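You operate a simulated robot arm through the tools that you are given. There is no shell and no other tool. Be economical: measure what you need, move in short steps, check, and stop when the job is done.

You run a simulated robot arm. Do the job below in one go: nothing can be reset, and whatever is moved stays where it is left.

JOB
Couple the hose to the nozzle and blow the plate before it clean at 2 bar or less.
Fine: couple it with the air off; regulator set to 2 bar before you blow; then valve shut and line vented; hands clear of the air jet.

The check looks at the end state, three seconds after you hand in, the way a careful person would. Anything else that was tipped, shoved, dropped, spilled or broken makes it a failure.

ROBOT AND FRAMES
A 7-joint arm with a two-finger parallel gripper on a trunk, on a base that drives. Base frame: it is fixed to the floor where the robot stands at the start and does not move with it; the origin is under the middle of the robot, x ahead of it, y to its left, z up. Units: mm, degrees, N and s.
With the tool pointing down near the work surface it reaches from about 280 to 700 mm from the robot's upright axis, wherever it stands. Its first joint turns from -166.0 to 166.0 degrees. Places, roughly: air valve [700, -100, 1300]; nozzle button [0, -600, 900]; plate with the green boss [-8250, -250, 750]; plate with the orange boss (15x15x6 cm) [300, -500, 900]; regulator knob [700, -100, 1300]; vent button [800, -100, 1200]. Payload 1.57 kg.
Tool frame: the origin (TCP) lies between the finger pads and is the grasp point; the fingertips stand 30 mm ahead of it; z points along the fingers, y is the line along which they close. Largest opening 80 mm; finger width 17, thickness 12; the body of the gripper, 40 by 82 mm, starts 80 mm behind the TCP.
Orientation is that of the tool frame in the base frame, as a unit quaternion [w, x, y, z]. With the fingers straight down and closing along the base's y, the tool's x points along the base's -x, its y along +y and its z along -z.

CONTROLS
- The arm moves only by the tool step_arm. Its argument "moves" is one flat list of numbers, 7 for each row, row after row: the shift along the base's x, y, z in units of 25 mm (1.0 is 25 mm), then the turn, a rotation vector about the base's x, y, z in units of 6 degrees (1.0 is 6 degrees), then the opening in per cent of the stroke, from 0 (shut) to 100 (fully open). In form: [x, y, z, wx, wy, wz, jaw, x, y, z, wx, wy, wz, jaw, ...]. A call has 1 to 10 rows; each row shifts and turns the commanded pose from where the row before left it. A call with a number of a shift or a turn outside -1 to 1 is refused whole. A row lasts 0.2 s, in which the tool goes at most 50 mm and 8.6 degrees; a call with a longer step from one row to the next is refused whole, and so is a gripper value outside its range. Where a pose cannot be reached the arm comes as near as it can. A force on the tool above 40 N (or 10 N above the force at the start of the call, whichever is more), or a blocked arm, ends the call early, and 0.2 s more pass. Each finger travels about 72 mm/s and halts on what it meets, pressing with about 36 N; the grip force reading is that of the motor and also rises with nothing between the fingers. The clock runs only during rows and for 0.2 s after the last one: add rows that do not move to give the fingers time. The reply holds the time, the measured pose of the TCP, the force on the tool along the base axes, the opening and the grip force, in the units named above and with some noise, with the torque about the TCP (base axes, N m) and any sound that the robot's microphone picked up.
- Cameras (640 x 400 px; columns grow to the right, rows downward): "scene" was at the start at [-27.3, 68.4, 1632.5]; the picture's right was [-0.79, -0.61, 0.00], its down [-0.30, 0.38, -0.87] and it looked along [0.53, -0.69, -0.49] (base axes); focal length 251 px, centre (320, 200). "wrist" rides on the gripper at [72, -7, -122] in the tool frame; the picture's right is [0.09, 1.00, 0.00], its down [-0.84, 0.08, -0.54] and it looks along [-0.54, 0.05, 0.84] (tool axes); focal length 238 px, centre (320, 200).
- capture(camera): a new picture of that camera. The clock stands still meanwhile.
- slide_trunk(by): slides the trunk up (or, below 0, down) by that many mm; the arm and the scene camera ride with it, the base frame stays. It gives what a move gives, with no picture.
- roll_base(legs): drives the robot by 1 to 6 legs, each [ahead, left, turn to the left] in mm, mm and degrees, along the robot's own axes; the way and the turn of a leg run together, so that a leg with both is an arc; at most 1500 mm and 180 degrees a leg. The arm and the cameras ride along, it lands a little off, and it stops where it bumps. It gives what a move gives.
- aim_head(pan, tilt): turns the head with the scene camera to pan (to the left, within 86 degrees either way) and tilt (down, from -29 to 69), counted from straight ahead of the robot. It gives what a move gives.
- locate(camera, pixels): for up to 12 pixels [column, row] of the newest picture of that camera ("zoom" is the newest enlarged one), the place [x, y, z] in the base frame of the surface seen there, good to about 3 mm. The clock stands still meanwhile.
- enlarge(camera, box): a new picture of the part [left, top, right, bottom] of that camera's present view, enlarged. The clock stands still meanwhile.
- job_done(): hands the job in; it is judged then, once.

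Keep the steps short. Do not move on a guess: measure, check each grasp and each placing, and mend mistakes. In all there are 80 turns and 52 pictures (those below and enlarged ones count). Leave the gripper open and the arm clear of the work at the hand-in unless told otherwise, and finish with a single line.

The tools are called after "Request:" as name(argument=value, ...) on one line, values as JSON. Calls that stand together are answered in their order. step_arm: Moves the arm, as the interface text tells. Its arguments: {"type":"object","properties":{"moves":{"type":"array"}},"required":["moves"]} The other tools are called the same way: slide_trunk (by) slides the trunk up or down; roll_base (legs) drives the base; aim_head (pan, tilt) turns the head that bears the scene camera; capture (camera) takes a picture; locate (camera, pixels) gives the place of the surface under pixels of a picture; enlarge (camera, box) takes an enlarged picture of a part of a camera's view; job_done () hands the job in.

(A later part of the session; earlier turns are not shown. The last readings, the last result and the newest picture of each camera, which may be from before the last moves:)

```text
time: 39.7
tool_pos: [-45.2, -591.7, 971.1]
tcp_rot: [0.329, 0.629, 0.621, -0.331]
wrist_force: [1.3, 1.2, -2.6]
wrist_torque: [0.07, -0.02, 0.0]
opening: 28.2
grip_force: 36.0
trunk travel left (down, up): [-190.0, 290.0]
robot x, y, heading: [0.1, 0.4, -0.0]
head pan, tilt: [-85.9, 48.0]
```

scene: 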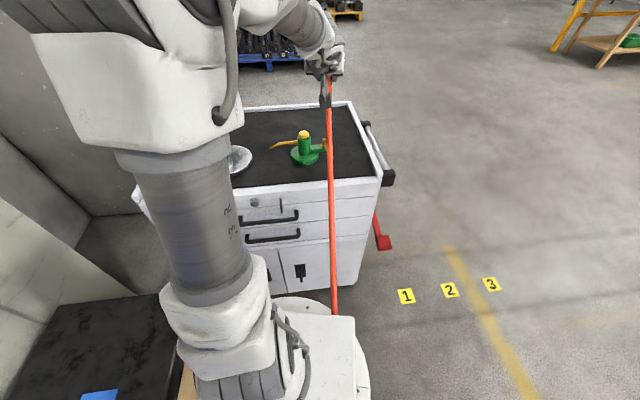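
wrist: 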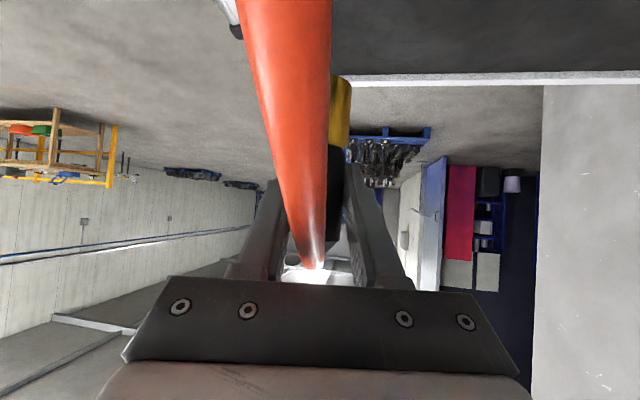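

No latch is felt; the fitting is a plain push-on. I seat it with light load, open to 45 %, and look.

Request:
step_arm(moves=[0.04, 0.08, -0.1, 0, 0, 0, 0, 0, 0, -0.08, 0, 0, 0, 0, 0, 0, 0, 0, 0, 0, 0])

Request:
step_arm(moves=[0, 0, 0, 0, 0, 0, 30, 0, 0, 0, 0, 0, 0, 45, 0, 0, 0, 0, 0, 0, 50, 0, 0, 0, 0, 0, 0, 50])

Request:
enlarge(camera="wrist", box=[200, 0, 520, 200])

```text
time: 40.5
tool_pos: [-42.8, -587.3, 967.3]
tcp_rot: [0.329, 0.63, 0.62, -0.333]
wrist_force: [-0.3, -0.2, 0.2]
wrist_torque: [-0.07, 0.05, 0.0]
opening: 28.5
grip_force: 36.2
trunk travel left (down, up): [-190.0, 290.0]
robot x, y, heading: [4.3, 0.8, -0.1]
head pan, tilt: [-85.9, 48.0]
```

```text
time: 41.5
tool_pos: [-43.3, -587.0, 967.9]
tcp_rot: [0.329, 0.629, 0.622, -0.332]
wrist_force: [-0.9, -0.2, -0.7]
wrist_torque: [0.02, 0.0, -0.01]
opening: 39.8
grip_force: 0.0
trunk travel left (down, up): [-190.0, 290.0]
robot x, y, heading: [0.4, -0.2, 0.0]
head pan, tilt: [-85.9, 48.0]
```

```text
2.00 times, centred on (360, 100) of wrist
```

zoom: 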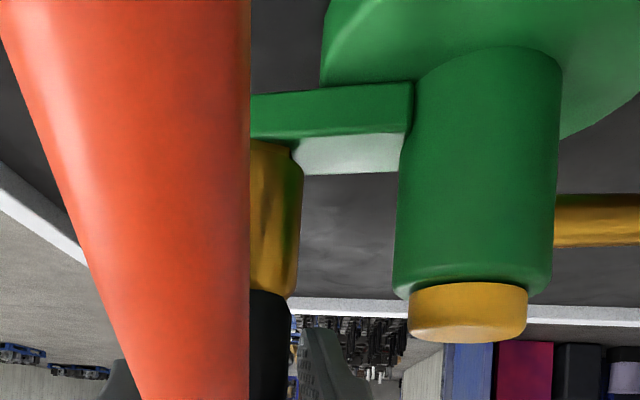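

Released; it stays seated on the hex. I retreat along the tool axis and look from the scene camera.

Request:
step_arm(moves=[0, 0.4, 0.28, 0, 0, 0, 50, 0, 0.8, 0.56, 0, 0, 0, 50, 0, 0.8, 0.56, 0, 0, 0, 50, 0, 0.8, 0.7, 0, 0, 0, 50, 0.3, 0.5, 1, 0, 0, 0, 50, 0.8, 0, 1, 0, 0, 0, 50, 1, 0, 1, 0, 0, 0, 50, 1, 0, 1, 0, 0, 0, 50, 1, 0, 0.5, 0, 0, 0, 50])

Request:
enlarge(camera="scene", box=[248, 80, 376, 180])

```text
time: 43.5
tool_pos: [56.5, -506.3, 1134.0]
tcp_rot: [0.329, 0.63, 0.621, -0.331]
wrist_force: [-0.4, -0.1, 0.3]
wrist_torque: [-0.01, 0.02, -0.02]
opening: 40.0
grip_force: 0.1
trunk travel left (down, up): [-190.0, 290.0]
robot x, y, heading: [4.8, 0.8, -0.0]
head pan, tilt: [-85.9, 48.0]
```

```text
4.00 times, centred on (312, 130) of scene
```

zoom: 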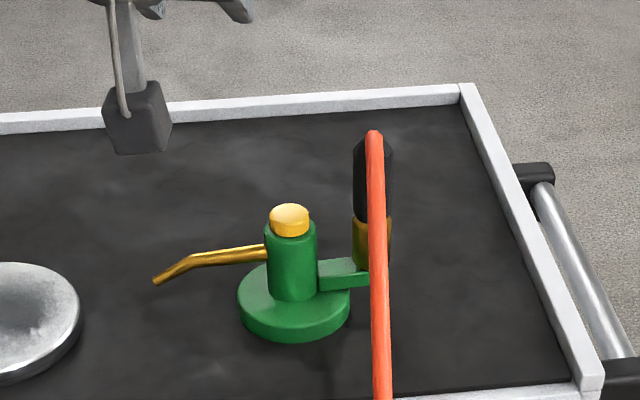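

Coupling is seated upright on the nozzle. Next the panel: I raise the trunk 180 mm and swing the arm back, yawing left to face the wall.

Request:
slide_trunk(by=180)

Request:
step_arm(moves=[1, 0.1, 0, 0, 0, 1, 50, 1, 0.1, 0, 0, 0, 1, 50, 1, 0.1, 0, 0, 0, 1, 50, 1, 0.1, 0, 0, 0, 1, 50, 1, 0.1, 0, 0, 0, 1, 50, 1, 0.1, 0, 0, 0, 1, 50, 1, 0.1, 0, 0, 0, 1, 50, 1, 0.1, 0, 0, 0, 1, 50, 1, 0.1, 0, 0, 0, 1, 50, 1, 0.1, 0, 0, 0, 1, 50])

Request:
step_arm(moves=[0.9, 0.9, 0, 0, 0, 0.68, 50, 0.9, 0.9, 0, 0, 0, 0.68, 50, 0.9, 0.9, 0, 0, 0, 0.68, 50, 0.9, 0.9, 0, 0, 0, 0.68, 50, 0.9, 0.9, 0, 0, 0, 0.68, 50, 0.9, 0.9, 0, 0, 0, 0.68, 50, 0.9, 0.9, 0, 0, 0, 0.68, 50, 0.9, 0.9, 0, 0, 0, 0.68, 50, 0.9, 0.9, 0, 0, 0, 0.68, 50, 0.9, 0.9, 0, 0, 0, 0.68, 50])

Request:
aim_head(pan=-8, tilt=22)

Request:
capture(camera="scene")

```text
time: 45.5
tool_pos: [58.1, -506.3, 1313.8]
tcp_rot: [0.329, 0.629, 0.622, -0.331]
wrist_force: [-0.1, 0.0, -0.4]
wrist_torque: [0.0, 0.02, 0.02]
opening: 40.0
grip_force: 0.0
trunk travel left (down, up): [-370.0, 110.0]
robot x, y, heading: [-3.5, -4.7, 0.1]
head pan, tilt: [-85.9, 48.0]
```

```text
time: 47.7
tool_pos: [305.4, -481.5, 1315.1]
tcp_rot: [0.452, 0.233, 0.852, -0.122]
wrist_force: [0.1, 0.3, 0.2]
wrist_torque: [-0.03, -0.03, -0.01]
opening: 39.8
grip_force: 0.1
trunk travel left (down, up): [-370.0, 110.0]
robot x, y, heading: [-1.6, -2.2, 0.1]
head pan, tilt: [-85.9, 48.0]
```

```text
time: 49.9
tool_pos: [533.8, -251.9, 1312.2]
tcp_rot: [0.465, -0.078, 0.881, 0.043]
wrist_force: [0.1, 0.1, -0.2]
wrist_torque: [0.01, 0.02, 0.01]
opening: 40.0
grip_force: 0.1
trunk travel left (down, up): [-370.0, 110.0]
robot x, y, heading: [-0.0, 5.9, 0.1]
head pan, tilt: [-85.9, 48.0]
```

```text
time: 51.4
tool_pos: [532.3, -254.0, 1311.7]
tcp_rot: [0.465, -0.078, 0.881, 0.042]
wrist_force: [0.2, -0.6, 0.2]
wrist_torque: [-0.02, -0.01, -0.02]
opening: 40.1
grip_force: 0.1
trunk travel left (down, up): [-370.0, 110.0]
robot x, y, heading: [-2.3, -3.0, -0.0]
head pan, tilt: [-8.0, 22.0]
```

```text
19 pictures are left
```

scene: 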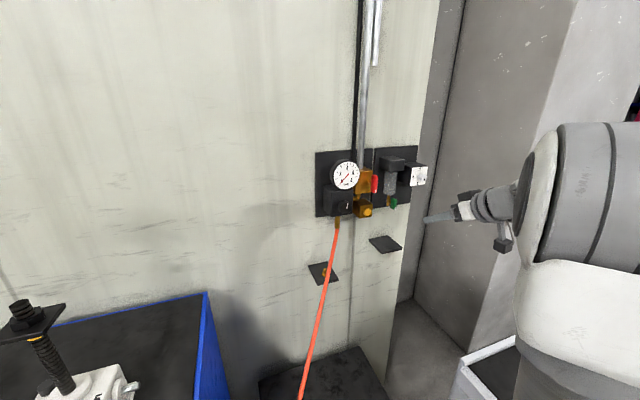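

Now 10° yaw, in front of the panel. I pitch the tool up to horizontal and move to 100 mm in front of the red lever, at about (603,-173,1341).

Request:
step_arm(moves=[0.35, 0.4, 0.145, 0.13, -0.7, 0.02, 50, 0.35, 0.4, 0.145, 0.13, -0.7, 0.02, 50, 0.35, 0.4, 0.145, 0.13, -0.7, 0.02, 50, 0.35, 0.4, 0.145, 0.13, -0.7, 0.02, 50, 0.35, 0.4, 0.145, 0.13, -0.7, 0.02, 50, 0.35, 0.4, 0.145, 0.13, -0.7, 0.02, 50, 0.35, 0.4, 0.145, 0.13, -0.7, 0.02, 50, 0.35, 0.4, 0.145, 0.13, -0.7, 0.02, 50])

Request:
enlarge(camera="scene", box=[290, 130, 450, 230])

```text
time: 53.2
tool_pos: [601.5, -175.9, 1345.3]
tcp_rot: [0.703, -0.069, 0.704, 0.069]
wrist_force: [-0.2, -0.9, -0.9]
wrist_torque: [0.0, -0.03, 0.01]
opening: 40.4
grip_force: 0.0
trunk travel left (down, up): [-370.0, 110.0]
robot x, y, heading: [3.7, -0.0, 0.1]
head pan, tilt: [-8.0, 22.0]
```

```text
4.00 times, centred on (370, 180) of scene
```

zoom: 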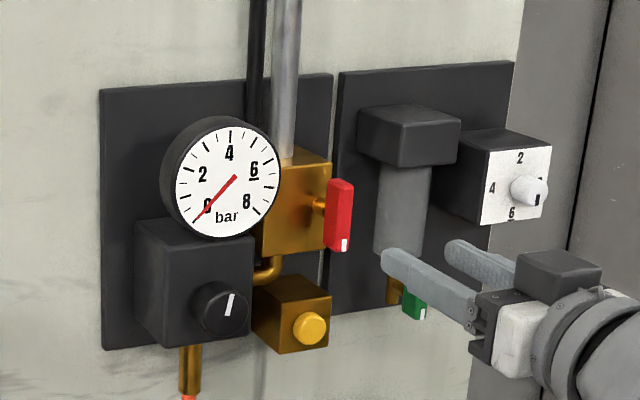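

Tool is square to the panel. I re-measure the lever and knob from this picture (no cost).

Request:
locate(camera="zoom", pixels=[[340, 190], [342, 215], [345, 240], [333, 215], [319, 205], [300, 210], [222, 308], [230, 295], [205, 315], [309, 328], [330, 183], [350, 185]])

```text
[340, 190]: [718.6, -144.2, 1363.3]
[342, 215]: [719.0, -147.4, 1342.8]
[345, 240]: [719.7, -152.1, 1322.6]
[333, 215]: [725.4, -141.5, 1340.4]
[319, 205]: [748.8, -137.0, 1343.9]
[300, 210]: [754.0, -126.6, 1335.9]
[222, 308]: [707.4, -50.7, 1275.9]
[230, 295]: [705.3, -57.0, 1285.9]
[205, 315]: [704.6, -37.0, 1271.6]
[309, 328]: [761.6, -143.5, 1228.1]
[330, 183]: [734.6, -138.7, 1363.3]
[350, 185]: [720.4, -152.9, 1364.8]
```

Lever: front x 719, centre y -147, z 1342. I advance so the tips reach about 15 mm past its front face, then close on it.

Request:
step_arm(moves=[0.82, 0.208, -0.03, 0, 0, 0, 50, 0.82, 0.208, -0.03, 0, 0, 0, 50, 0.82, 0.208, -0.03, 0, 0, 0, 50, 0.82, 0.208, -0.02, 0, 0, 0, 50, 0.82, 0.208, -0.02, 0, 0, 0, 50, 0, 0, 0, 0, 0, 0, 50])

Request:
enlarge(camera="scene", box=[290, 130, 450, 230])

```text
time: 54.6
tool_pos: [704.1, -150.7, 1340.5]
tcp_rot: [0.702, -0.069, 0.706, 0.069]
wrist_force: [-0.7, 0.1, 0.1]
wrist_torque: [0.01, 0.0, -0.01]
opening: 39.9
grip_force: 0.0
trunk travel left (down, up): [-370.0, 110.0]
robot x, y, heading: [-1.8, -2.1, 0.2]
head pan, tilt: [-8.0, 22.0]
```

```text
4.00 times, centred on (370, 180) of scene
```

zoom: 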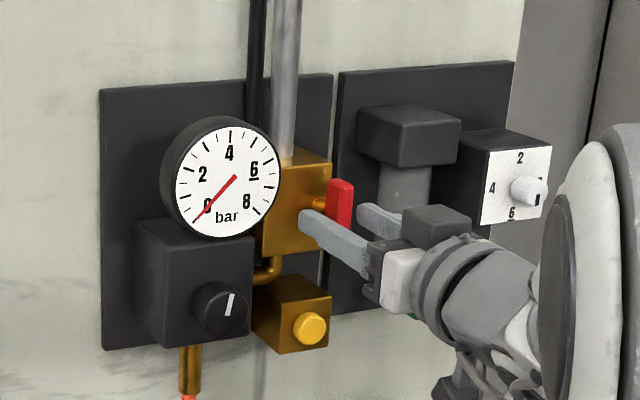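

The fingers straddle the lever. I close and try a small 12° clockwise turn about the stem axis, reading the torque.

Request:
step_arm(moves=[0, 0, 0, 0, 0, 0, 25, 0, 0, 0, 0, 0, 0, 5, 0, 0, 0, 0, 0, 0, 0, 0, 0, 0, 0, 0, 0, 0])

Request:
step_arm(moves=[0, 0, 0, 0.5, 0.1, 0, 0, 0, 0, 0, 0.5, 0.1, 0, 0, 0, 0, 0, 0.5, 0.1, 0, 0, 0, 0, 0, 0.5, 0.1, 0, 0])

```text
time: 55.6
tool_pos: [704.8, -152.6, 1342.0]
tcp_rot: [0.703, -0.067, 0.705, 0.068]
wrist_force: [6.6, -14.0, 2.9]
wrist_torque: [-0.14, 0.47, -0.03]
opening: 12.7
grip_force: 29.5
trunk travel left (down, up): [-370.0, 110.0]
robot x, y, heading: [-0.5, 2.3, 0.1]
head pan, tilt: [-8.0, 22.0]
```

```text
time: 56.6
tool_pos: [704.9, -153.0, 1340.7]
tcp_rot: [0.692, 0.007, 0.707, 0.143]
wrist_force: [4.0, -19.3, 9.4]
wrist_torque: [-0.9, -0.04, -0.04]
opening: 16.5
grip_force: 31.7
trunk travel left (down, up): [-370.0, 110.0]
robot x, y, heading: [-3.7, -0.3, 0.1]
head pan, tilt: [-8.0, 22.0]
```

Clockwise meets resistance (torque −0.9, fingers pried to 16.5), so likely the end stop. I turn back and try anticlockwise, shifting 2 mm in −y to relieve the side load.

Request:
step_arm(moves=[0, -0.04, 0, -0.5, -0.1, 0, 0, 0, -0.04, 0, -0.5, -0.1, 0, 0, 0, 0, 0, -0.5, -0.1, 0, 0, 0, 0, 0, -0.5, -0.1, 0, 0, 0, 0, 0, -0.5, -0.1, 0, 0, 0, 0, 0, -0.5, -0.1, 0, 0, 0, 0, 0, -0.5, -0.1, 0, 0, 0, 0, 0, -0.5, -0.1, 0, 0])

```text
time: 58.4
tool_pos: [704.1, -154.4, 1340.0]
tcp_rot: [0.707, -0.144, 0.692, -0.006]
wrist_force: [12.5, -12.4, 15.9]
wrist_torque: [-0.03, 0.21, -0.1]
opening: 12.8
grip_force: 29.7
trunk travel left (down, up): [-370.0, 110.0]
robot x, y, heading: [-0.5, -1.0, -0.3]
head pan, tilt: [-8.0, 22.0]
```

Anticlockwise turns freely (torque ≈ 0). I continue 36° more with small relief shifts.

Request:
step_arm(moves=[0.03, -0.04, 0.05, -0.7, -0.14, 0, 0, 0.03, -0.03, 0.05, -0.7, -0.14, 0, 0, 0, 0, 0, -0.9, -0.18, 0, 0, 0, 0, 0, -0.9, -0.18, 0, 0, 0, 0, 0, -0.9, -0.18, 0, 0, 0, 0, 0, -0.9, -0.18, 0, 0, 0, 0, 0, -0.9, -0.18, 0, 0])

Request:
enlarge(camera="scene", box=[290, 130, 450, 230])

```text
time: 60.0
tool_pos: [704.8, -154.4, 1340.8]
tcp_rot: [0.669, -0.352, 0.615, -0.224]
wrist_force: [-19.7, 2.4, -11.3]
wrist_torque: [-0.17, 0.8, -0.24]
opening: 12.9
grip_force: 29.9
trunk travel left (down, up): [-370.0, 110.0]
robot x, y, heading: [-2.9, -1.3, 0.2]
head pan, tilt: [-8.0, 22.0]
```

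```text
4.00 times, centred on (370, 180) of scene
```

zoom: 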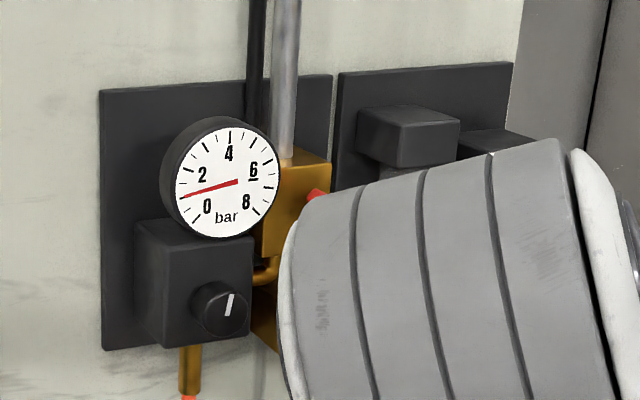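

The gauge is rising (about 1 bar), so anticlockwise opens. I continue to roughly 90°, stopping if it resists.

Request:
step_arm(moves=[-0.06, 0, -0.04, -0.9, -0.18, 0, 0, -0.03, 0, 0, -0.9, -0.18, 0, 0, 0, 0, 0, -0.9, -0.18, 0, 0, 0, 0, 0, -0.9, -0.18, 0, 0, 0, 0, 0, -0.9, -0.18, 0, 0])

Request:
enlarge(camera="scene", box=[290, 130, 450, 230])

```text
time: 61.2
tool_pos: [704.5, -153.9, 1341.0]
tcp_rot: [0.598, -0.488, 0.512, -0.378]
wrist_force: [1.3, 2.1, -6.5]
wrist_torque: [-0.01, 0.12, 0.56]
opening: 13.0
grip_force: 29.8
trunk travel left (down, up): [-370.0, 110.0]
robot x, y, heading: [1.3, -0.1, 0.0]
head pan, tilt: [-8.0, 22.0]
```

```text
4.00 times, centred on (370, 180) of scene
```

zoom: 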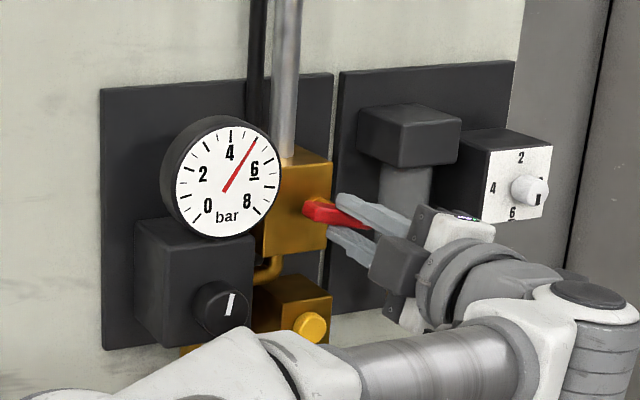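

Gauge reads 5 bar with the lever at about 75°, so the valve is effectively open. I release it, back off 100 mm and roll the tool back while moving toward the knob standoff.

Request:
step_arm(moves=[0, 0, 0, 0, 0, 0, 30, 0, 0, 0, 0, 0, 0, 45, -0.98, -0.2, 0, 0, 0, 0, 50, -0.98, -0.2, 0, 0, 0, 0, 55, -0.98, -0.2, 0, 0, 0, 0, 60, -0.98, -0.2, 0, 0.9, 0.18, 0, 70, 0, 0, 0, 0.9, 0.18, 0, 80, 0, 0, 0, 0.9, 0.18, 0, 80, 0, 0, 0, 0.9, 0.18, 0, 80, 0, 0, 0, 0.9, 0.18, 0, 80])

Request:
step_arm(moves=[0, 0.4, -0.27, 0.9, 0.18, 0, 80, 0, 0.4, -0.27, 0.9, 0.18, 0, 80, 0, 0.4, -0.27, 0.9, 0.18, 0, 80, 0, 0.4, -0.27, 0.9, 0.18, 0, 80, 0, 0.4, -0.27, 0.9, 0.18, 0, 80, 0, 0.4, -0.27, 0.9, 0.18, 0, 80, 0, 0.4, -0.27, 0.9, 0.18, 0, 80, 0, 0.4, -0.27, 0.9, 0.18, 0, 80, 0, 0.4, -0.27, 0.9, 0.18, 0, 80, 0, 0.4, -0.27, 0.9, 0.18, 0, 80])

Request:
enlarge(camera="scene", box=[290, 130, 450, 230])

```text
time: 63.4
tool_pos: [604.7, -173.9, 1341.6]
tcp_rot: [0.67, -0.35, 0.615, -0.225]
wrist_force: [0.2, -0.2, -0.9]
wrist_torque: [-0.03, -0.01, -0.01]
opening: 63.9
grip_force: 0.1
trunk travel left (down, up): [-370.0, 110.0]
robot x, y, heading: [-2.0, -1.9, 0.1]
head pan, tilt: [-8.0, 22.0]
```

```text
time: 65.6
tool_pos: [605.3, -73.3, 1270.0]
tcp_rot: [0.697, -0.027, 0.708, 0.111]
wrist_force: [-1.0, 0.2, 0.2]
wrist_torque: [-0.03, -0.03, 0.01]
opening: 64.1
grip_force: 0.0
trunk travel left (down, up): [-370.0, 110.0]
robot x, y, heading: [-0.4, -2.6, 0.2]
head pan, tilt: [-8.0, 22.0]
```

```text
4.00 times, centred on (370, 180) of scene
```

zoom: 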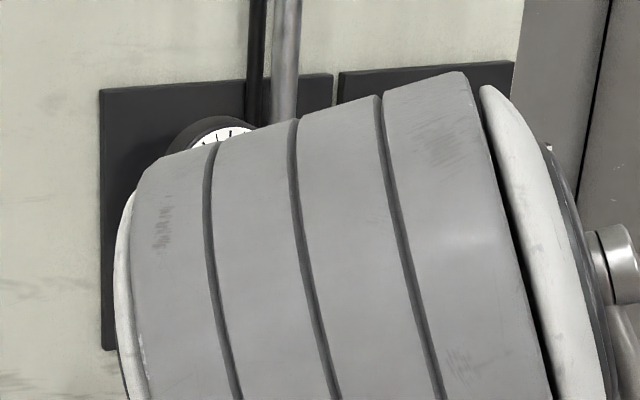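

The head view is blocked by the forearm, but the wrist camera can see the gauge. I advance onto the knob with the jaws open and take a wrist picture.

Request:
step_arm(moves=[0.88, 0.17, 0.03, 0, 0, 0, 80, 0.88, 0.17, 0.03, 0, 0, 0, 80, 0.88, 0.17, 0.03, 0, 0, 0, 80, 0.88, 0.17, 0.03, 0, 0, 0, 80, 0, 0, 0, 0, 0, 0, 80])

Request:
capture(camera="wrist")

```text
time: 66.8
tool_pos: [694.5, -56.0, 1277.7]
tcp_rot: [0.698, -0.027, 0.708, 0.11]
wrist_force: [-0.3, 0.0, 0.1]
wrist_torque: [0.03, 0.0, 0.03]
opening: 63.9
grip_force: 0.0
trunk travel left (down, up): [-370.0, 110.0]
robot x, y, heading: [0.7, 0.1, -0.2]
head pan, tilt: [-8.0, 22.0]
```

```text
13 pictures are left
```

wrist: 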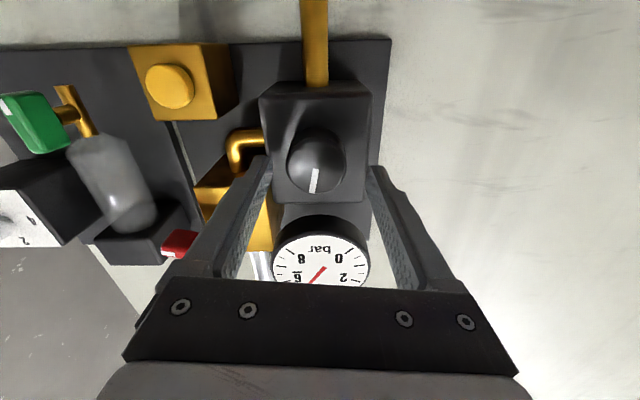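

The knob is centred laterally between the fingers. I check its centre height.

Request:
locate(camera="wrist", pixels=[[316, 165], [291, 170], [343, 165], [316, 192], [316, 138], [310, 190], [330, 145], [321, 276], [310, 255]])

```text
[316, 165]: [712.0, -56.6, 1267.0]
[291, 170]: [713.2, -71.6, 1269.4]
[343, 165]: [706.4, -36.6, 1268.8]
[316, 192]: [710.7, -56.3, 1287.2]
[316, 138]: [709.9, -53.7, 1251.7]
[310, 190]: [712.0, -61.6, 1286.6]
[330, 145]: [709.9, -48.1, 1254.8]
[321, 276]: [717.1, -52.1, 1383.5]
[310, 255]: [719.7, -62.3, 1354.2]
```

Knob centre is z 1270, so I drop 6 mm, close, and turn 20° anticlockwise.

Request:
step_arm(moves=[0, 0, -0.25, 0, 0, 0, 70, 0, 0, 0, 0, 0, 0, 50, 0, 0, 0, 0, 0, 0, 30, 0, 0, 0, 0, 0, 0, 10, 0, 0, 0, 0, 0, 0, 0])

Request:
step_arm(moves=[0, 0, 0, -0.8, -0.16, 0, 0, 0, 0, 0, -0.8, -0.16, 0, 0, 0, 0, 0, -0.8, -0.16, 0, 0, 0, 0, 0, -0.8, -0.16, 0, 0])

Request:
enlarge(camera="wrist", box=[240, 100, 400, 300])

```text
time: 68.0
tool_pos: [693.2, -57.7, 1269.4]
tcp_rot: [0.697, -0.026, 0.708, 0.109]
wrist_force: [3.7, -7.8, -2.1]
wrist_torque: [0.0, -0.11, 0.01]
opening: 39.6
grip_force: 44.6
trunk travel left (down, up): [-370.0, 110.0]
robot x, y, heading: [0.5, 1.9, -0.0]
head pan, tilt: [-8.0, 22.0]
```

```text
time: 69.0
tool_pos: [693.7, -58.5, 1268.8]
tcp_rot: [0.706, -0.148, 0.692, -0.011]
wrist_force: [5.0, -10.1, -1.5]
wrist_torque: [0.02, -0.14, -0.03]
opening: 39.6
grip_force: 44.4
trunk travel left (down, up): [-370.0, 110.0]
robot x, y, heading: [2.2, -2.3, 0.0]
head pan, tilt: [-8.0, 22.0]
```

```text
2.00 times, centred on (320, 200) of wrist
```

zoom: 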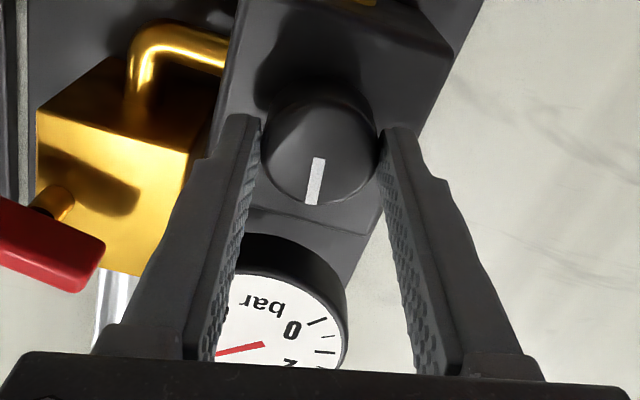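

From the label layout the needle now points just short of 6, so anticlockwise seems to raise the pressure. I turn clockwise about 44° and read again.

Request:
step_arm(moves=[0, -0.02, 0, 0.9, 0.18, 0, 0, 0, 0, 0, 0.9, 0.18, 0, 0, 0, 0, 0, 0.9, 0.18, 0, 0, 0, 0, 0, 0.9, 0.18, 0, 0, 0, 0, 0, 0.9, 0.18, 0, 0, 0, 0, 0, 0.9, 0.18, 0, 0, 0, 0, 0, 0.9, 0.18, 0, 0, 0, 0, 0, 0.9, 0.18, 0, 0])

Request:
enlarge(camera="wrist", box=[240, 100, 440, 300])

```text
time: 70.8
tool_pos: [694.3, -59.3, 1269.4]
tcp_rot: [0.657, 0.123, 0.698, 0.257]
wrist_force: [0.5, -8.3, -3.1]
wrist_torque: [-0.04, 0.17, 0.62]
opening: 39.6
grip_force: 44.8
trunk travel left (down, up): [-370.0, 110.0]
robot x, y, heading: [0.9, 1.2, 0.1]
head pan, tilt: [-8.0, 22.0]
```

```text
2.00 times, centred on (340, 200) of wrist
```

zoom: 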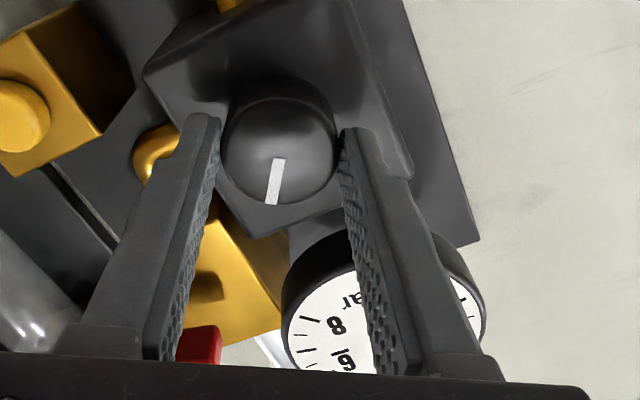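

The needle is hidden by the finger now. I turn a further 42° clockwise, then release and back off to read the gauge.

Request:
step_arm(moves=[0, -0.02, 0, 0.9, 0.18, 0, 0, 0, 0, 0, 0.9, 0.18, 0, 0, 0, 0, 0, 0.9, 0.18, 0, 0, 0, 0, 0, 0.9, 0.18, 0, 0, 0, 0, 0, 0.9, 0.18, 0, 0, 0, 0, 0, 0.9, 0.18, 0, 0, 0, 0, 0, 0.9, 0.18, 0, 0, 0, 0, 0, 0.9, 0.18, 0, 0])

Request:
step_arm(moves=[0, 0, 0, 0, 0, 0, 60, 0, 0, 0, 0, 0, 0, 75, 0, 0, 0, 0, 0, 0, 75, -0.98, -0.2, 0, 0, 0, 0, 80, -0.98, -0.2, 0, 0, 0, 0, 80, -0.98, -0.2, 0, 0, 0, 0, 80, 0, 0, 0, 0, 0, 0, 80])

Request:
capture(camera="wrist")

```text
time: 72.6
tool_pos: [694.0, -57.8, 1270.2]
tcp_rot: [0.513, 0.375, 0.6, 0.485]
wrist_force: [-4.0, -1.5, -1.6]
wrist_torque: [-0.03, -0.04, 0.38]
opening: 39.2
grip_force: 44.4
trunk travel left (down, up): [-370.0, 110.0]
robot x, y, heading: [2.1, 0.9, 0.2]
head pan, tilt: [-8.0, 22.0]
```

```text
time: 74.2
tool_pos: [620.3, -73.5, 1269.8]
tcp_rot: [0.514, 0.374, 0.6, 0.486]
wrist_force: [-0.4, -0.2, -0.5]
wrist_torque: [-0.03, -0.01, 0.04]
opening: 64.0
grip_force: 0.1
trunk travel left (down, up): [-370.0, 110.0]
robot x, y, heading: [0.7, 2.0, 0.1]
head pan, tilt: [-8.0, 22.0]
```

```text
10 pictures are left
```

wrist: 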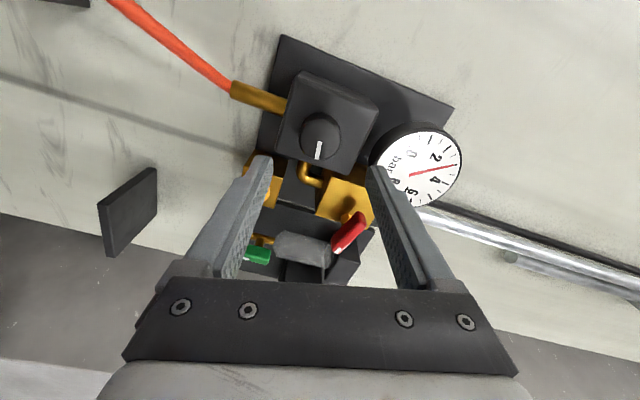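

Needle reads about 3.0 bar, so clockwise lowers it at about 33° per bar. I go back on, grip and turn another 32° clockwise, then back off and read.

Request:
step_arm(moves=[0.98, 0.2, 0, 0, 0, 0, 80, 0.98, 0.2, 0, 0, 0, 0, 80, 0.98, 0.2, 0, 0, 0, 0, 80, 0, 0, 0, 0, 0, 0, 60, 0, 0, 0, 0, 0, 0, 40, 0, 0, 0, 0, 0, 0, 20, 0, 0, 0, 0, 0, 0, 0, 0, 0, 0, 0, 0, 0, 0])

Request:
step_arm(moves=[0, 0, 0, 0.87, 0.175, 0, 0, 0, 0, 0, 0.87, 0.175, 0, 0, 0, 0, 0, 0.87, 0.175, 0, 0, 0, 0, 0, 0.87, 0.175, 0, 0, 0, 0, 0, 0.87, 0.175, 0, 0, 0, 0, 0, 0.87, 0.175, 0, 0, 0, 0, 0, 0, 0, 0, 0])

Request:
step_arm(moves=[0, 0, 0, 0, 0, 0, 60, 0, 0, 0, 0, 0, 0, 75, 0, 0, 0, 0, 0, 0, 75, -0.98, -0.2, 0, 0, 0, 0, 80, -0.98, -0.2, 0, 0, 0, 0, 80, -0.98, -0.2, 0, 0, 0, 0, 80, 0, 0, 0, 0, 0, 0, 80])

Request:
enlarge(camera="wrist", box=[280, 40, 520, 190])

```text
time: 76.0
tool_pos: [695.6, -57.5, 1270.0]
tcp_rot: [0.513, 0.375, 0.601, 0.485]
wrist_force: [-0.7, -0.6, -4.6]
wrist_torque: [0.06, -0.4, -0.03]
opening: 39.8
grip_force: 44.7
trunk travel left (down, up): [-370.0, 110.0]
robot x, y, heading: [-0.5, 0.5, -0.1]
head pan, tilt: [-8.0, 22.0]
```

```text
time: 77.6
tool_pos: [695.8, -57.0, 1270.3]
tcp_rot: [0.36, 0.524, 0.474, 0.609]
wrist_force: [18.0, 3.9, 4.8]
wrist_torque: [-0.07, 0.37, 0.36]
opening: 39.3
grip_force: 44.9
trunk travel left (down, up): [-370.0, 110.0]
robot x, y, heading: [-2.5, -0.8, -0.0]
head pan, tilt: [-8.0, 22.0]
```

```text
time: 79.2
tool_pos: [623.0, -73.8, 1269.7]
tcp_rot: [0.359, 0.525, 0.475, 0.609]
wrist_force: [-0.4, -0.2, 0.7]
wrist_torque: [-0.03, 0.0, -0.03]
opening: 64.0
grip_force: 0.0
trunk travel left (down, up): [-370.0, 110.0]
robot x, y, heading: [1.3, 3.2, 0.1]
head pan, tilt: [-8.0, 22.0]
```

```text
2.67 times, centred on (400, 115) of wrist
```

zoom: 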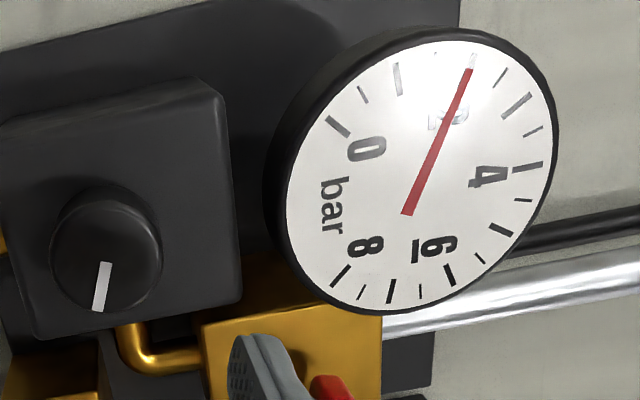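

The gauge reads 2.0 bar. Now to the nozzle: I roll the tool back and swing over the cart, then pitch it straight down with the fingers shut.

Request:
step_arm(moves=[-0.36, -0.72, 0, -0.98, -0.2, 0, 80, -0.36, -0.72, 0, -0.98, -0.2, 0, 80, -0.36, -0.72, 0, -0.98, -0.2, 0, 60, -0.36, -0.72, 0, -0.98, -0.2, 0, 40, -0.36, -0.72, 0, -0.98, -0.2, 0, 20, -0.36, -0.72, 0, -0.98, -0.2, 0, 0, -0.36, -0.72, 0, -0.98, -0.2, 0, 0, -0.36, -0.72, 0, -0.98, -0.2, 0, 0, -0.36, -0.72, 0, -0.98, -0.2, 0, 0, -0.36, -0.72, 0, -0.98, -0.2, 0, 0])

Request:
step_arm(moves=[-0.3, -0.8, 0, -0.93, -0.19, 0, 0, -0.3, -0.8, 0, -0.93, -0.19, 0, 0, -0.3, -0.8, 0, -0.93, -0.19, 0, 0, -0.3, -0.8, 0, -0.93, -0.19, 0, 0, -0.3, -0.8, 0, -0.93, -0.19, 0, 0, -0.3, -0.8, 0, -0.93, -0.19, 0, 0, -0.3, -0.8, 0, -0.93, -0.19, 0, 0, -0.3, -0.8, 0, -0.93, -0.19, 0, 0])

Request:
step_arm(moves=[-1, -0.45, 0, -0.18, 0.88, 0, 0, -1, -0.45, 0, -0.18, 0.88, 0, 0, -1, -0.45, 0, -0.18, 0.88, 0, 0, -1, -0.45, 0, -0.18, 0.88, 0, 0, -1, -0.45, 0, -0.18, 0.88, 0, 0, -1, -0.45, 0, -0.18, 0.88, 0, 0, -1, -0.45, 0, -0.18, 0.88, 0, 0, -1, -0.45, 0, -0.18, 0.88, 0, 0, -1, -0.45, 0, -0.18, 0.88, 0, 0, -1, -0.45, 0, -0.18, 0.88, 0, 0])

```text
time: 81.4
tool_pos: [530.6, -251.4, 1269.3]
tcp_rot: [0.617, 0.216, 0.673, 0.347]
wrist_force: [-0.3, 0.6, -0.2]
wrist_torque: [-0.01, 0.0, -0.01]
opening: 0.0
grip_force: 21.9
trunk travel left (down, up): [-370.0, 110.0]
robot x, y, heading: [1.4, 2.5, 0.1]
head pan, tilt: [-8.0, 22.0]
```

```text
time: 83.2
tool_pos: [470.7, -413.1, 1268.2]
tcp_rot: [0.703, -0.06, 0.704, 0.08]
wrist_force: [0.0, -0.4, -0.1]
wrist_torque: [-0.01, 0.01, 0.02]
opening: 0.1
grip_force: 21.1
trunk travel left (down, up): [-370.0, 110.0]
robot x, y, heading: [-1.7, 0.1, 0.0]
head pan, tilt: [-8.0, 22.0]
```

```text
time: 85.4
tool_pos: [219.0, -526.0, 1270.4]
tcp_rot: [0.308, -0.081, 0.947, 0.035]
wrist_force: [-1.0, 0.0, -0.3]
wrist_torque: [0.03, -0.01, 0.01]
opening: 0.0
grip_force: 21.1
trunk travel left (down, up): [-370.0, 110.0]
robot x, y, heading: [0.9, -3.0, -0.2]
head pan, tilt: [-8.0, 22.0]
```

Request:
step_arm(moves=[-0.816, -0.204, 0, -0.12, 0.585, 0, 0, -0.816, -0.204, 0, -0.12, 0.585, 0, 0, -0.816, -0.204, 0, -0.12, 0.585, 0, 0, -0.816, -0.204, 0, -0.12, 0.585, 0, 0, -0.816, -0.204, 0, -0.12, 0.585, 0, 0, -0.816, -0.204, 0, -0.12, 0.585, 0, 0, -0.816, -0.204, 0, -0.12, 0.585, 0, 0, -0.816, -0.204, 0, -0.12, 0.585, 0, 0, -0.816, -0.204, 0, -0.12, 0.585, 0, 0, -0.816, -0.204, 0, -0.12, 0.585, 0, 0])

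Request:
slide_trunk(by=-215)

Request:
aim_head(pan=-86, tilt=45)

Request:
enlarge(camera="scene", box=[180, 70, 400, 210])

```text
time: 87.6
tool_pos: [16.8, -575.0, 1269.4]
tcp_rot: [0.003, -0.087, 0.996, -0.001]
wrist_force: [0.2, 0.1, 0.6]
wrist_torque: [0.0, 0.0, 0.0]
opening: 0.1
grip_force: 21.2
trunk travel left (down, up): [-370.0, 110.0]
robot x, y, heading: [0.8, 3.0, 0.3]
head pan, tilt: [-8.0, 22.0]
```

```text
time: 89.9
tool_pos: [16.7, -573.8, 1054.5]
tcp_rot: [0.003, -0.086, 0.996, 0.0]
wrist_force: [0.0, 0.1, -0.1]
wrist_torque: [-0.01, 0.02, -0.02]
opening: 0.1
grip_force: 20.9
trunk travel left (down, up): [-155.0, 325.0]
robot x, y, heading: [3.4, 4.4, -0.1]
head pan, tilt: [-8.0, 22.0]
```

```text
time: 91.4
tool_pos: [16.6, -574.4, 1054.0]
tcp_rot: [0.003, -0.086, 0.996, -0.001]
wrist_force: [1.2, 0.2, -0.1]
wrist_torque: [-0.01, 0.02, 0.04]
opening: 0.2
grip_force: 21.1
trunk travel left (down, up): [-155.0, 325.0]
robot x, y, heading: [-1.3, -2.4, 0.1]
head pan, tilt: [-85.9, 45.0]
```

```text
2.86 times, centred on (290, 140) of scene
```

zoom: 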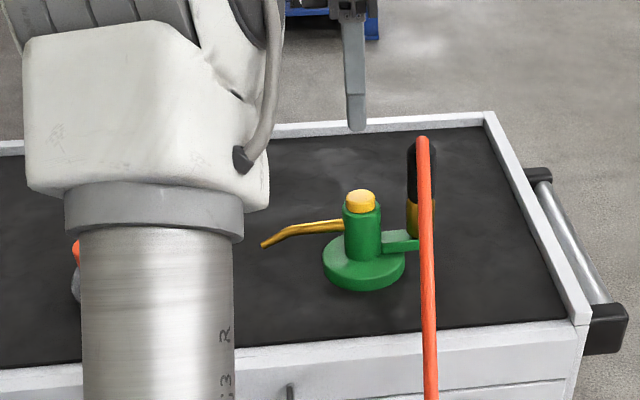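

The closed fingers hang above the button. I measure the button and the fingertips.

Request:
locate(camera="zoom", pixels=[[361, 194], [361, 200], [350, 197], [372, 197], [361, 210], [356, 127], [262, 245], [423, 140], [412, 180], [140, 330], [150, 190]])

```text
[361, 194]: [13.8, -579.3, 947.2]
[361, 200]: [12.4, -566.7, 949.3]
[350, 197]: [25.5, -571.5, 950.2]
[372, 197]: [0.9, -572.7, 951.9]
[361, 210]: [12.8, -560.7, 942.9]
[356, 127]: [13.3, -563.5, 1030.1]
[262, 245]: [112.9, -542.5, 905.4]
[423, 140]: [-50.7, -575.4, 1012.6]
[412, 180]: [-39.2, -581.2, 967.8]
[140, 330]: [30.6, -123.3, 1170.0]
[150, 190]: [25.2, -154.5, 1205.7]
```

Button centre (13,-573), top z 950. I lower to just above it, then press down 6 mm and hold, listening.

Request:
step_arm(moves=[-0.14, 0.05, -0.7, 0, 0, 0, 0, 0, 0, -0.7, 0, 0, 0, 0, 0, 0, -0.7, 0, 0, 0, 0, 0, 0, -0.55, 0, 0, 0, 0, 0, 0, 0, 0, 0, 0, 0])

Request:
step_arm(moves=[0, 0, -0.15, 0, 0, 0, 0, 0, 0, -0.15, 0, 0, 0, 0, 0, 0, -0.1, 0, 0, 0, 0, 0, 0, -0.1, 0, 0, 0, 0, 0, 0, 0, 0, 0, 0, 0, 0, 0, 0, 0, 0, 0, 0])

```text
time: 92.6
tool_pos: [13.6, -573.4, 988.8]
tcp_rot: [0.004, -0.086, 0.996, -0.001]
wrist_force: [0.5, -0.8, 0.0]
wrist_torque: [0.0, 0.0, -0.02]
opening: 0.0
grip_force: 20.9
trunk travel left (down, up): [-155.0, 325.0]
robot x, y, heading: [-1.8, -2.0, -0.0]
head pan, tilt: [-85.9, 45.0]
```

```text
time: 94.0
tool_pos: [14.6, -572.7, 976.2]
tcp_rot: [0.004, -0.087, 0.996, -0.001]
wrist_force: [1.2, 1.4, 4.3]
wrist_torque: [0.03, -0.06, -0.02]
opening: 0.1
grip_force: 20.8
trunk travel left (down, up): [-155.0, 325.0]
robot x, y, heading: [-0.1, 2.7, -0.1]
head pan, tilt: [-85.9, 45.0]
heard: click
```

A click was heard with 4 N. I press 2 mm more and hold for 2 s, listening for the jet.

Request:
step_arm(moves=[0, 0, -0.05, 0, 0, 0, 0, 0, 0, -0.03, 0, 0, 0, 0, 0, 0, 0, 0, 0, 0, 0, 0, 0, 0, 0, 0, 0, 0, 0, 0, 0, 0, 0, 0, 0, 0, 0, 0, 0, 0, 0, 0, 0, 0, 0, 0, 0, 0, 0, 0, 0, 0, 0, 0, 0, 0, 0, 0, 0, 0, 0, 0, 0, 0, 0, 0, 0, 0, 0, 0])

Request:
capture(camera="scene")

```text
time: 96.2
tool_pos: [12.2, -572.9, 973.4]
tcp_rot: [0.003, -0.087, 0.996, 0.0]
wrist_force: [1.3, -2.3, 7.6]
wrist_torque: [-0.04, -0.11, -0.01]
opening: 0.0
grip_force: 21.0
trunk travel left (down, up): [-155.0, 325.0]
robot x, y, heading: [1.4, -1.7, -0.1]
head pan, tilt: [-85.9, 45.0]
```

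```text
7 pictures are left
```

scene: 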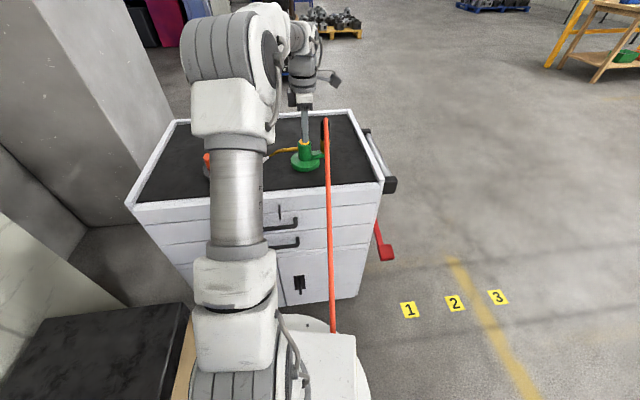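

No hiss reported and the plate is hidden by the arm. I release the button, rise, and move +x so the wrist camera sees the plate.

Request:
step_arm(moves=[0, 0, 0.4, 0, 0, 0, 0, 0, 0, 0.8, 0, 0, 0, 0, 0, 0, 1, 0, 0, 0, 0, 0.6, 0.1, 0.8, 0, 0, 0, 0, 1, 0.1, 0.2, 0, 0, 0, 0, 1, 0.1, 0, 0, 0, 0, 0.5, 0.1, 0, 0, 0, 0, 0])

Request:
capture(camera="wrist")

```text
refused: moves must hold 7 numbers for each row
```

```text
6 pictures are left
```

wrist: 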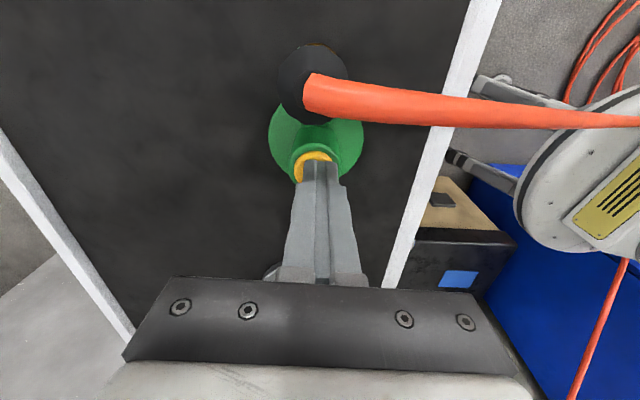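

Row count error, and a picture was spent. I resend the move correctly.

Request:
step_arm(moves=[0, 0, 0.4, 0, 0, 0, 0, 0, 0, 0.8, 0, 0, 0, 0, 0, 0, 1, 0, 0, 0, 0, 0.6, 0.1, 0.8, 0, 0, 0, 0, 1, 0.1, 0.2, 0, 0, 0, 0, 1, 0.1, 0, 0, 0, 0, 1, 0.3, 0, 0, 0, 0, 0, 1, 0.3, 0, 0, 0, 0, 0])

```text
refused: moves must hold 7 numbers for each row
```

Request:
step_arm(moves=[0, 0, 0.4, 0, 0, 0, 0, 0, 0, 0.8, 0, 0, 0, 0, 0, 0, 1, 0, 0, 0, 0, 0.6, 0.1, 0.8, 0, 0, 0, 0, 1, 0.1, 0.2, 0, 0, 0, 0, 1, 0.1, 0.1, 0, 0, 0, 0, 1, 0.3, 0.1, 0, 0, 0, 0, 1, 0.3, 0.1, 0, 0, 0, 0])

Request:
capture(camera="wrist")

```text
time: 98.0
tool_pos: [128.7, -550.8, 1062.1]
tcp_rot: [0.004, -0.086, 0.996, -0.001]
wrist_force: [-0.8, -0.5, 0.2]
wrist_torque: [0.01, 0.01, 0.01]
opening: 0.0
grip_force: 20.7
trunk travel left (down, up): [-155.0, 325.0]
robot x, y, heading: [-0.9, 0.2, -0.1]
head pan, tilt: [-85.9, 45.0]
```

```text
5 pictures are left
```

wrist: 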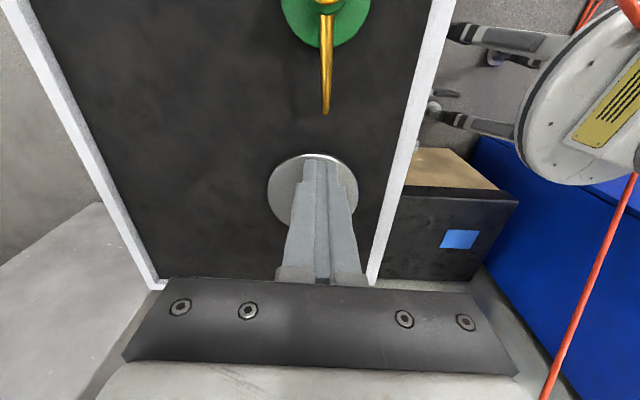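

The fingers cover the plate's middle. I open them wide and look again, enlarged.

Request:
step_arm(moves=[0.4, 0, 0.1, 0, 0, 0, 50, 0.4, 0, 0.1, 0, 0, 0, 100, 0, 0, 0.1, 0, 0, 0, 100, 0, 0, 0.1, 0, 0, 0, 100, 0, 0, 0.1, 0, 0, 0, 100, 0, 0, 0.1, 0, 0, 0, 100])

Request:
enlarge(camera="wrist", box=[220, 80, 420, 280])

```text
time: 99.4
tool_pos: [147.6, -550.8, 1076.3]
tcp_rot: [0.003, -0.086, 0.996, -0.001]
wrist_force: [0.4, 0.8, -0.6]
wrist_torque: [-0.03, 0.01, 0.02]
opening: 80.0
grip_force: 0.1
trunk travel left (down, up): [-155.0, 325.0]
robot x, y, heading: [-0.3, 2.0, 0.1]
head pan, tilt: [-85.9, 45.0]
```

```text
2.00 times, centred on (320, 180) of wrist
```

zoom: 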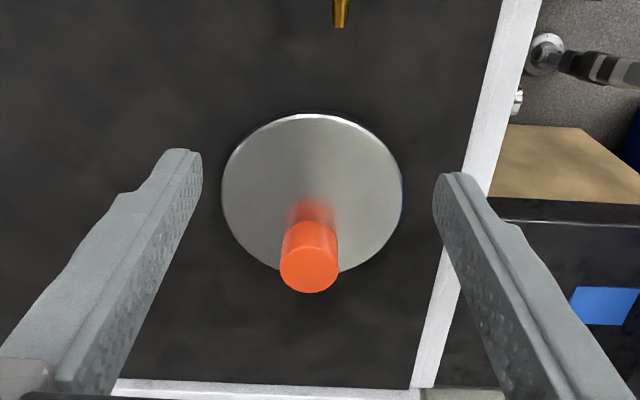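

The plate is clean and the spot is gone. Next is shutting the valve: trunk up 215 mm, pitch the tool back to horizontal, and swing toward the lever.

Request:
slide_trunk(by=215)

Request:
step_arm(moves=[1, 0.35, 0, 0.176, -0.862, 0, 80, 1, 0.35, 0, 0.176, -0.862, 0, 60, 1, 0.35, 0, 0.176, -0.862, 0, 50, 1, 0.35, 0, 0.176, -0.862, 0, 50, 1, 0.35, 0, 0.176, -0.862, 0, 50, 1, 0.35, 0, 0.176, -0.862, 0, 50, 1, 0.35, 0, 0.176, -0.862, 0, 50, 1, 0.35, 0, 0.176, -0.862, 0, 50])

Request:
step_arm(moves=[0.6, 0.35, 0, 0.176, -0.862, 0, 50, 0.6, 0.35, 0, 0.176, -0.862, 0, 50, 0.6, 0.35, 0, 0.176, -0.862, 0, 50, 0.6, 0.35, 0, 0.176, -0.862, 0, 50, 0.6, 0.35, 0, 0.176, -0.862, 0, 50, 0.6, 0.35, 0, 0.176, -0.862, 0, 50, 0.6, 0.35, 0, 0.176, -0.862, 0, 50, 0.6, 0.35, 0, 0.176, -0.862, 0, 50, 0.6, 0.35, 0, 0.176, -0.862, 0, 50])

Request:
aim_head(pan=-8, tilt=22)

```text
time: 101.7
tool_pos: [147.1, -550.5, 1291.6]
tcp_rot: [0.003, -0.087, 0.996, -0.001]
wrist_force: [-0.7, -1.0, 1.0]
wrist_torque: [0.0, -0.02, -0.01]
opening: 80.2
grip_force: 0.1
trunk travel left (down, up): [-370.0, 110.0]
robot x, y, heading: [-0.1, 0.7, 0.1]
head pan, tilt: [-85.9, 45.0]
```

```text
time: 103.5
tool_pos: [348.4, -479.6, 1290.0]
tcp_rot: [0.361, -0.081, 0.928, 0.041]
wrist_force: [-0.6, 0.8, 0.1]
wrist_torque: [0.05, 0.0, 0.0]
opening: 40.0
grip_force: 0.1
trunk travel left (down, up): [-370.0, 110.0]
robot x, y, heading: [-1.3, 2.3, -0.1]
head pan, tilt: [-85.9, 45.0]
```

```text
time: 105.5
tool_pos: [480.8, -401.9, 1291.5]
tcp_rot: [0.703, -0.061, 0.704, 0.082]
wrist_force: [0.6, 0.0, 0.6]
wrist_torque: [-0.04, -0.01, -0.02]
opening: 40.2
grip_force: 0.1
trunk travel left (down, up): [-370.0, 110.0]
robot x, y, heading: [0.4, -1.2, 0.1]
head pan, tilt: [-85.9, 45.0]
```

```text
time: 107.0
tool_pos: [481.6, -403.8, 1290.8]
tcp_rot: [0.703, -0.061, 0.704, 0.081]
wrist_force: [-0.2, -0.9, 0.6]
wrist_torque: [0.04, 0.02, 0.01]
opening: 40.0
grip_force: 0.0
trunk travel left (down, up): [-370.0, 110.0]
robot x, y, heading: [0.5, 0.9, 0.2]
head pan, tilt: [-8.0, 22.0]
```

Tool is horizontal. I roll about −77° to match the lever's open position while moving to the standoff (606,-174,1341).

Request:
step_arm(moves=[0.385, 0.707, 0.154, -0.97, -0.19, 0, 50, 0.385, 0.707, 0.154, -0.97, -0.19, 0, 50, 0.385, 0.707, 0.154, -0.97, -0.19, 0, 50, 0.385, 0.707, 0.154, -0.97, -0.19, 0, 50, 0.385, 0.707, 0.154, -0.97, -0.19, 0, 50, 0.385, 0.707, 0.154, -0.97, -0.19, 0, 50, 0.385, 0.707, 0.154, -0.97, -0.19, 0, 50])

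Request:
step_arm(moves=[0.385, 0.707, 0.154, -0.97, -0.19, 0, 50, 0.385, 0.707, 0.154, -0.97, -0.19, 0, 50, 0.385, 0.707, 0.154, -0.97, -0.19, 0, 50, 0.385, 0.707, 0.154, -0.97, -0.19, 0, 50, 0.385, 0.707, 0.154, -0.97, -0.19, 0, 50, 0.385, 0.707, 0.154, -0.97, -0.19, 0, 50])

```text
time: 108.6
tool_pos: [548.5, -282.1, 1316.0]
tcp_rot: [0.685, -0.298, 0.644, -0.165]
wrist_force: [0.1, -0.2, 0.6]
wrist_torque: [0.01, 0.0, 0.05]
opening: 39.9
grip_force: 0.1
out of reach, approached as far as the arm can: row 7
trunk travel left (down, up): [-370.0, 110.0]
robot x, y, heading: [2.0, 3.1, -0.2]
head pan, tilt: [-8.0, 22.0]
```

```text
time: 110.0
tool_pos: [602.5, -189.8, 1323.9]
tcp_rot: [0.609, -0.462, 0.541, -0.351]
wrist_force: [1.3, 0.2, 0.3]
wrist_torque: [0.01, 0.01, 0.0]
opening: 39.9
grip_force: 0.0
out of reach, approached as far as the arm can: row 1
trunk travel left (down, up): [-370.0, 110.0]
robot x, y, heading: [4.1, 0.4, -0.3]
head pan, tilt: [-8.0, 22.0]
```

Slight shortfall reported in passing. I add idle rows to see where it settles.

Request:
step_arm(moves=[0, 0, 0, 0, 0, 0, 50, 0, 0, 0, 0, 0, 0, 50, 0, 0, 0, 0, 0, 0, 50])

Request:
enlarge(camera="scene", box=[290, 130, 450, 230])

```text
time: 110.8
tool_pos: [602.4, -190.4, 1321.6]
tcp_rot: [0.609, -0.462, 0.542, -0.35]
wrist_force: [-0.5, -0.5, -0.3]
wrist_torque: [0.0, 0.02, -0.03]
opening: 40.1
grip_force: 0.1
trunk travel left (down, up): [-370.0, 110.0]
robot x, y, heading: [1.3, -3.3, -0.0]
head pan, tilt: [-8.0, 22.0]
```

```text
4.00 times, centred on (370, 180) of scene
```

zoom: 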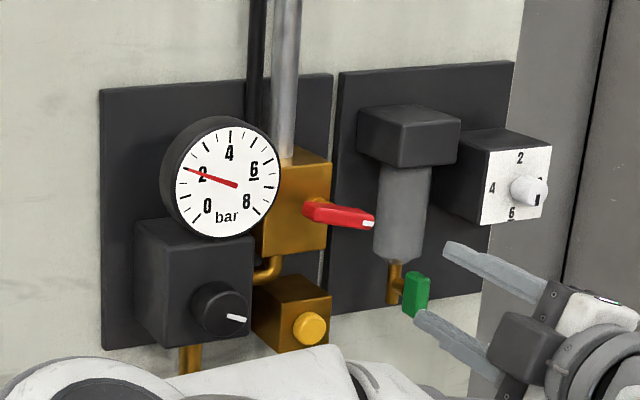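

Gauge holds at 2 bar and the lever is clearly seen. I measure it.

Request:
locate(camera="zoom", pixels=[[312, 213], [340, 217], [368, 223], [340, 207], [340, 224], [310, 326]])

```text
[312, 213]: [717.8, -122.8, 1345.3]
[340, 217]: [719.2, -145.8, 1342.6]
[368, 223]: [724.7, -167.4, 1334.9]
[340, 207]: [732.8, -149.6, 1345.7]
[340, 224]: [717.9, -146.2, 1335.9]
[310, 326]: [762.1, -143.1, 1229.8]
```

I correct to the standoff (606,-173,1341) with 4° more roll, then check the pose.

Request:
step_arm(moves=[0.05, 0.23, 0.26, -0.22, -0.04, 0, 50, 0.05, 0.23, 0.26, -0.22, -0.04, 0, 50, 0.05, 0.23, 0.26, -0.22, -0.04, 0, 50, 0, 0, 0, 0, 0, 0, 50])

```text
time: 111.8
tool_pos: [606.6, -172.5, 1341.9]
tcp_rot: [0.596, -0.48, 0.526, -0.372]
wrist_force: [0.3, 0.1, 0.3]
wrist_torque: [-0.01, -0.03, 0.01]
opening: 40.1
grip_force: 0.2
trunk travel left (down, up): [-370.0, 110.0]
robot x, y, heading: [0.5, -2.8, 0.1]
head pan, tilt: [-8.0, 22.0]
```

Pose is right. I advance onto the lever and close.

Request:
step_arm(moves=[0.98, 0.195, 0, 0, 0, 0, 50, 0.98, 0.195, 0, 0, 0, 0, 50, 0.98, 0.195, 0, 0, 0, 0, 50, 0.98, 0.195, 0, 0, 0, 0, 50, 0, 0, 0, 0, 0, 0, 50])

Request:
step_arm(moves=[0, 0, 0, 0, 0, 0, 25, 0, 0, 0, 0, 0, 0, 5, 0, 0, 0, 0, 0, 0, 0, 0, 0, 0, 0, 0, 0, 0])

```text
time: 113.0
tool_pos: [704.7, -150.7, 1339.9]
tcp_rot: [0.597, -0.48, 0.525, -0.371]
wrist_force: [-0.5, -0.5, -0.3]
wrist_torque: [0.01, 0.0, 0.0]
opening: 40.0
grip_force: 0.1
trunk travel left (down, up): [-370.0, 110.0]
robot x, y, heading: [-1.4, 2.5, -0.1]
head pan, tilt: [-8.0, 22.0]
```

```text
time: 114.0
tool_pos: [704.2, -151.6, 1340.5]
tcp_rot: [0.597, -0.48, 0.525, -0.371]
wrist_force: [3.2, -0.2, 2.9]
wrist_torque: [0.03, -0.28, -0.18]
opening: 12.8
grip_force: 29.9
trunk travel left (down, up): [-370.0, 110.0]
robot x, y, heading: [-1.4, 0.3, -0.2]
head pan, tilt: [-8.0, 22.0]
```

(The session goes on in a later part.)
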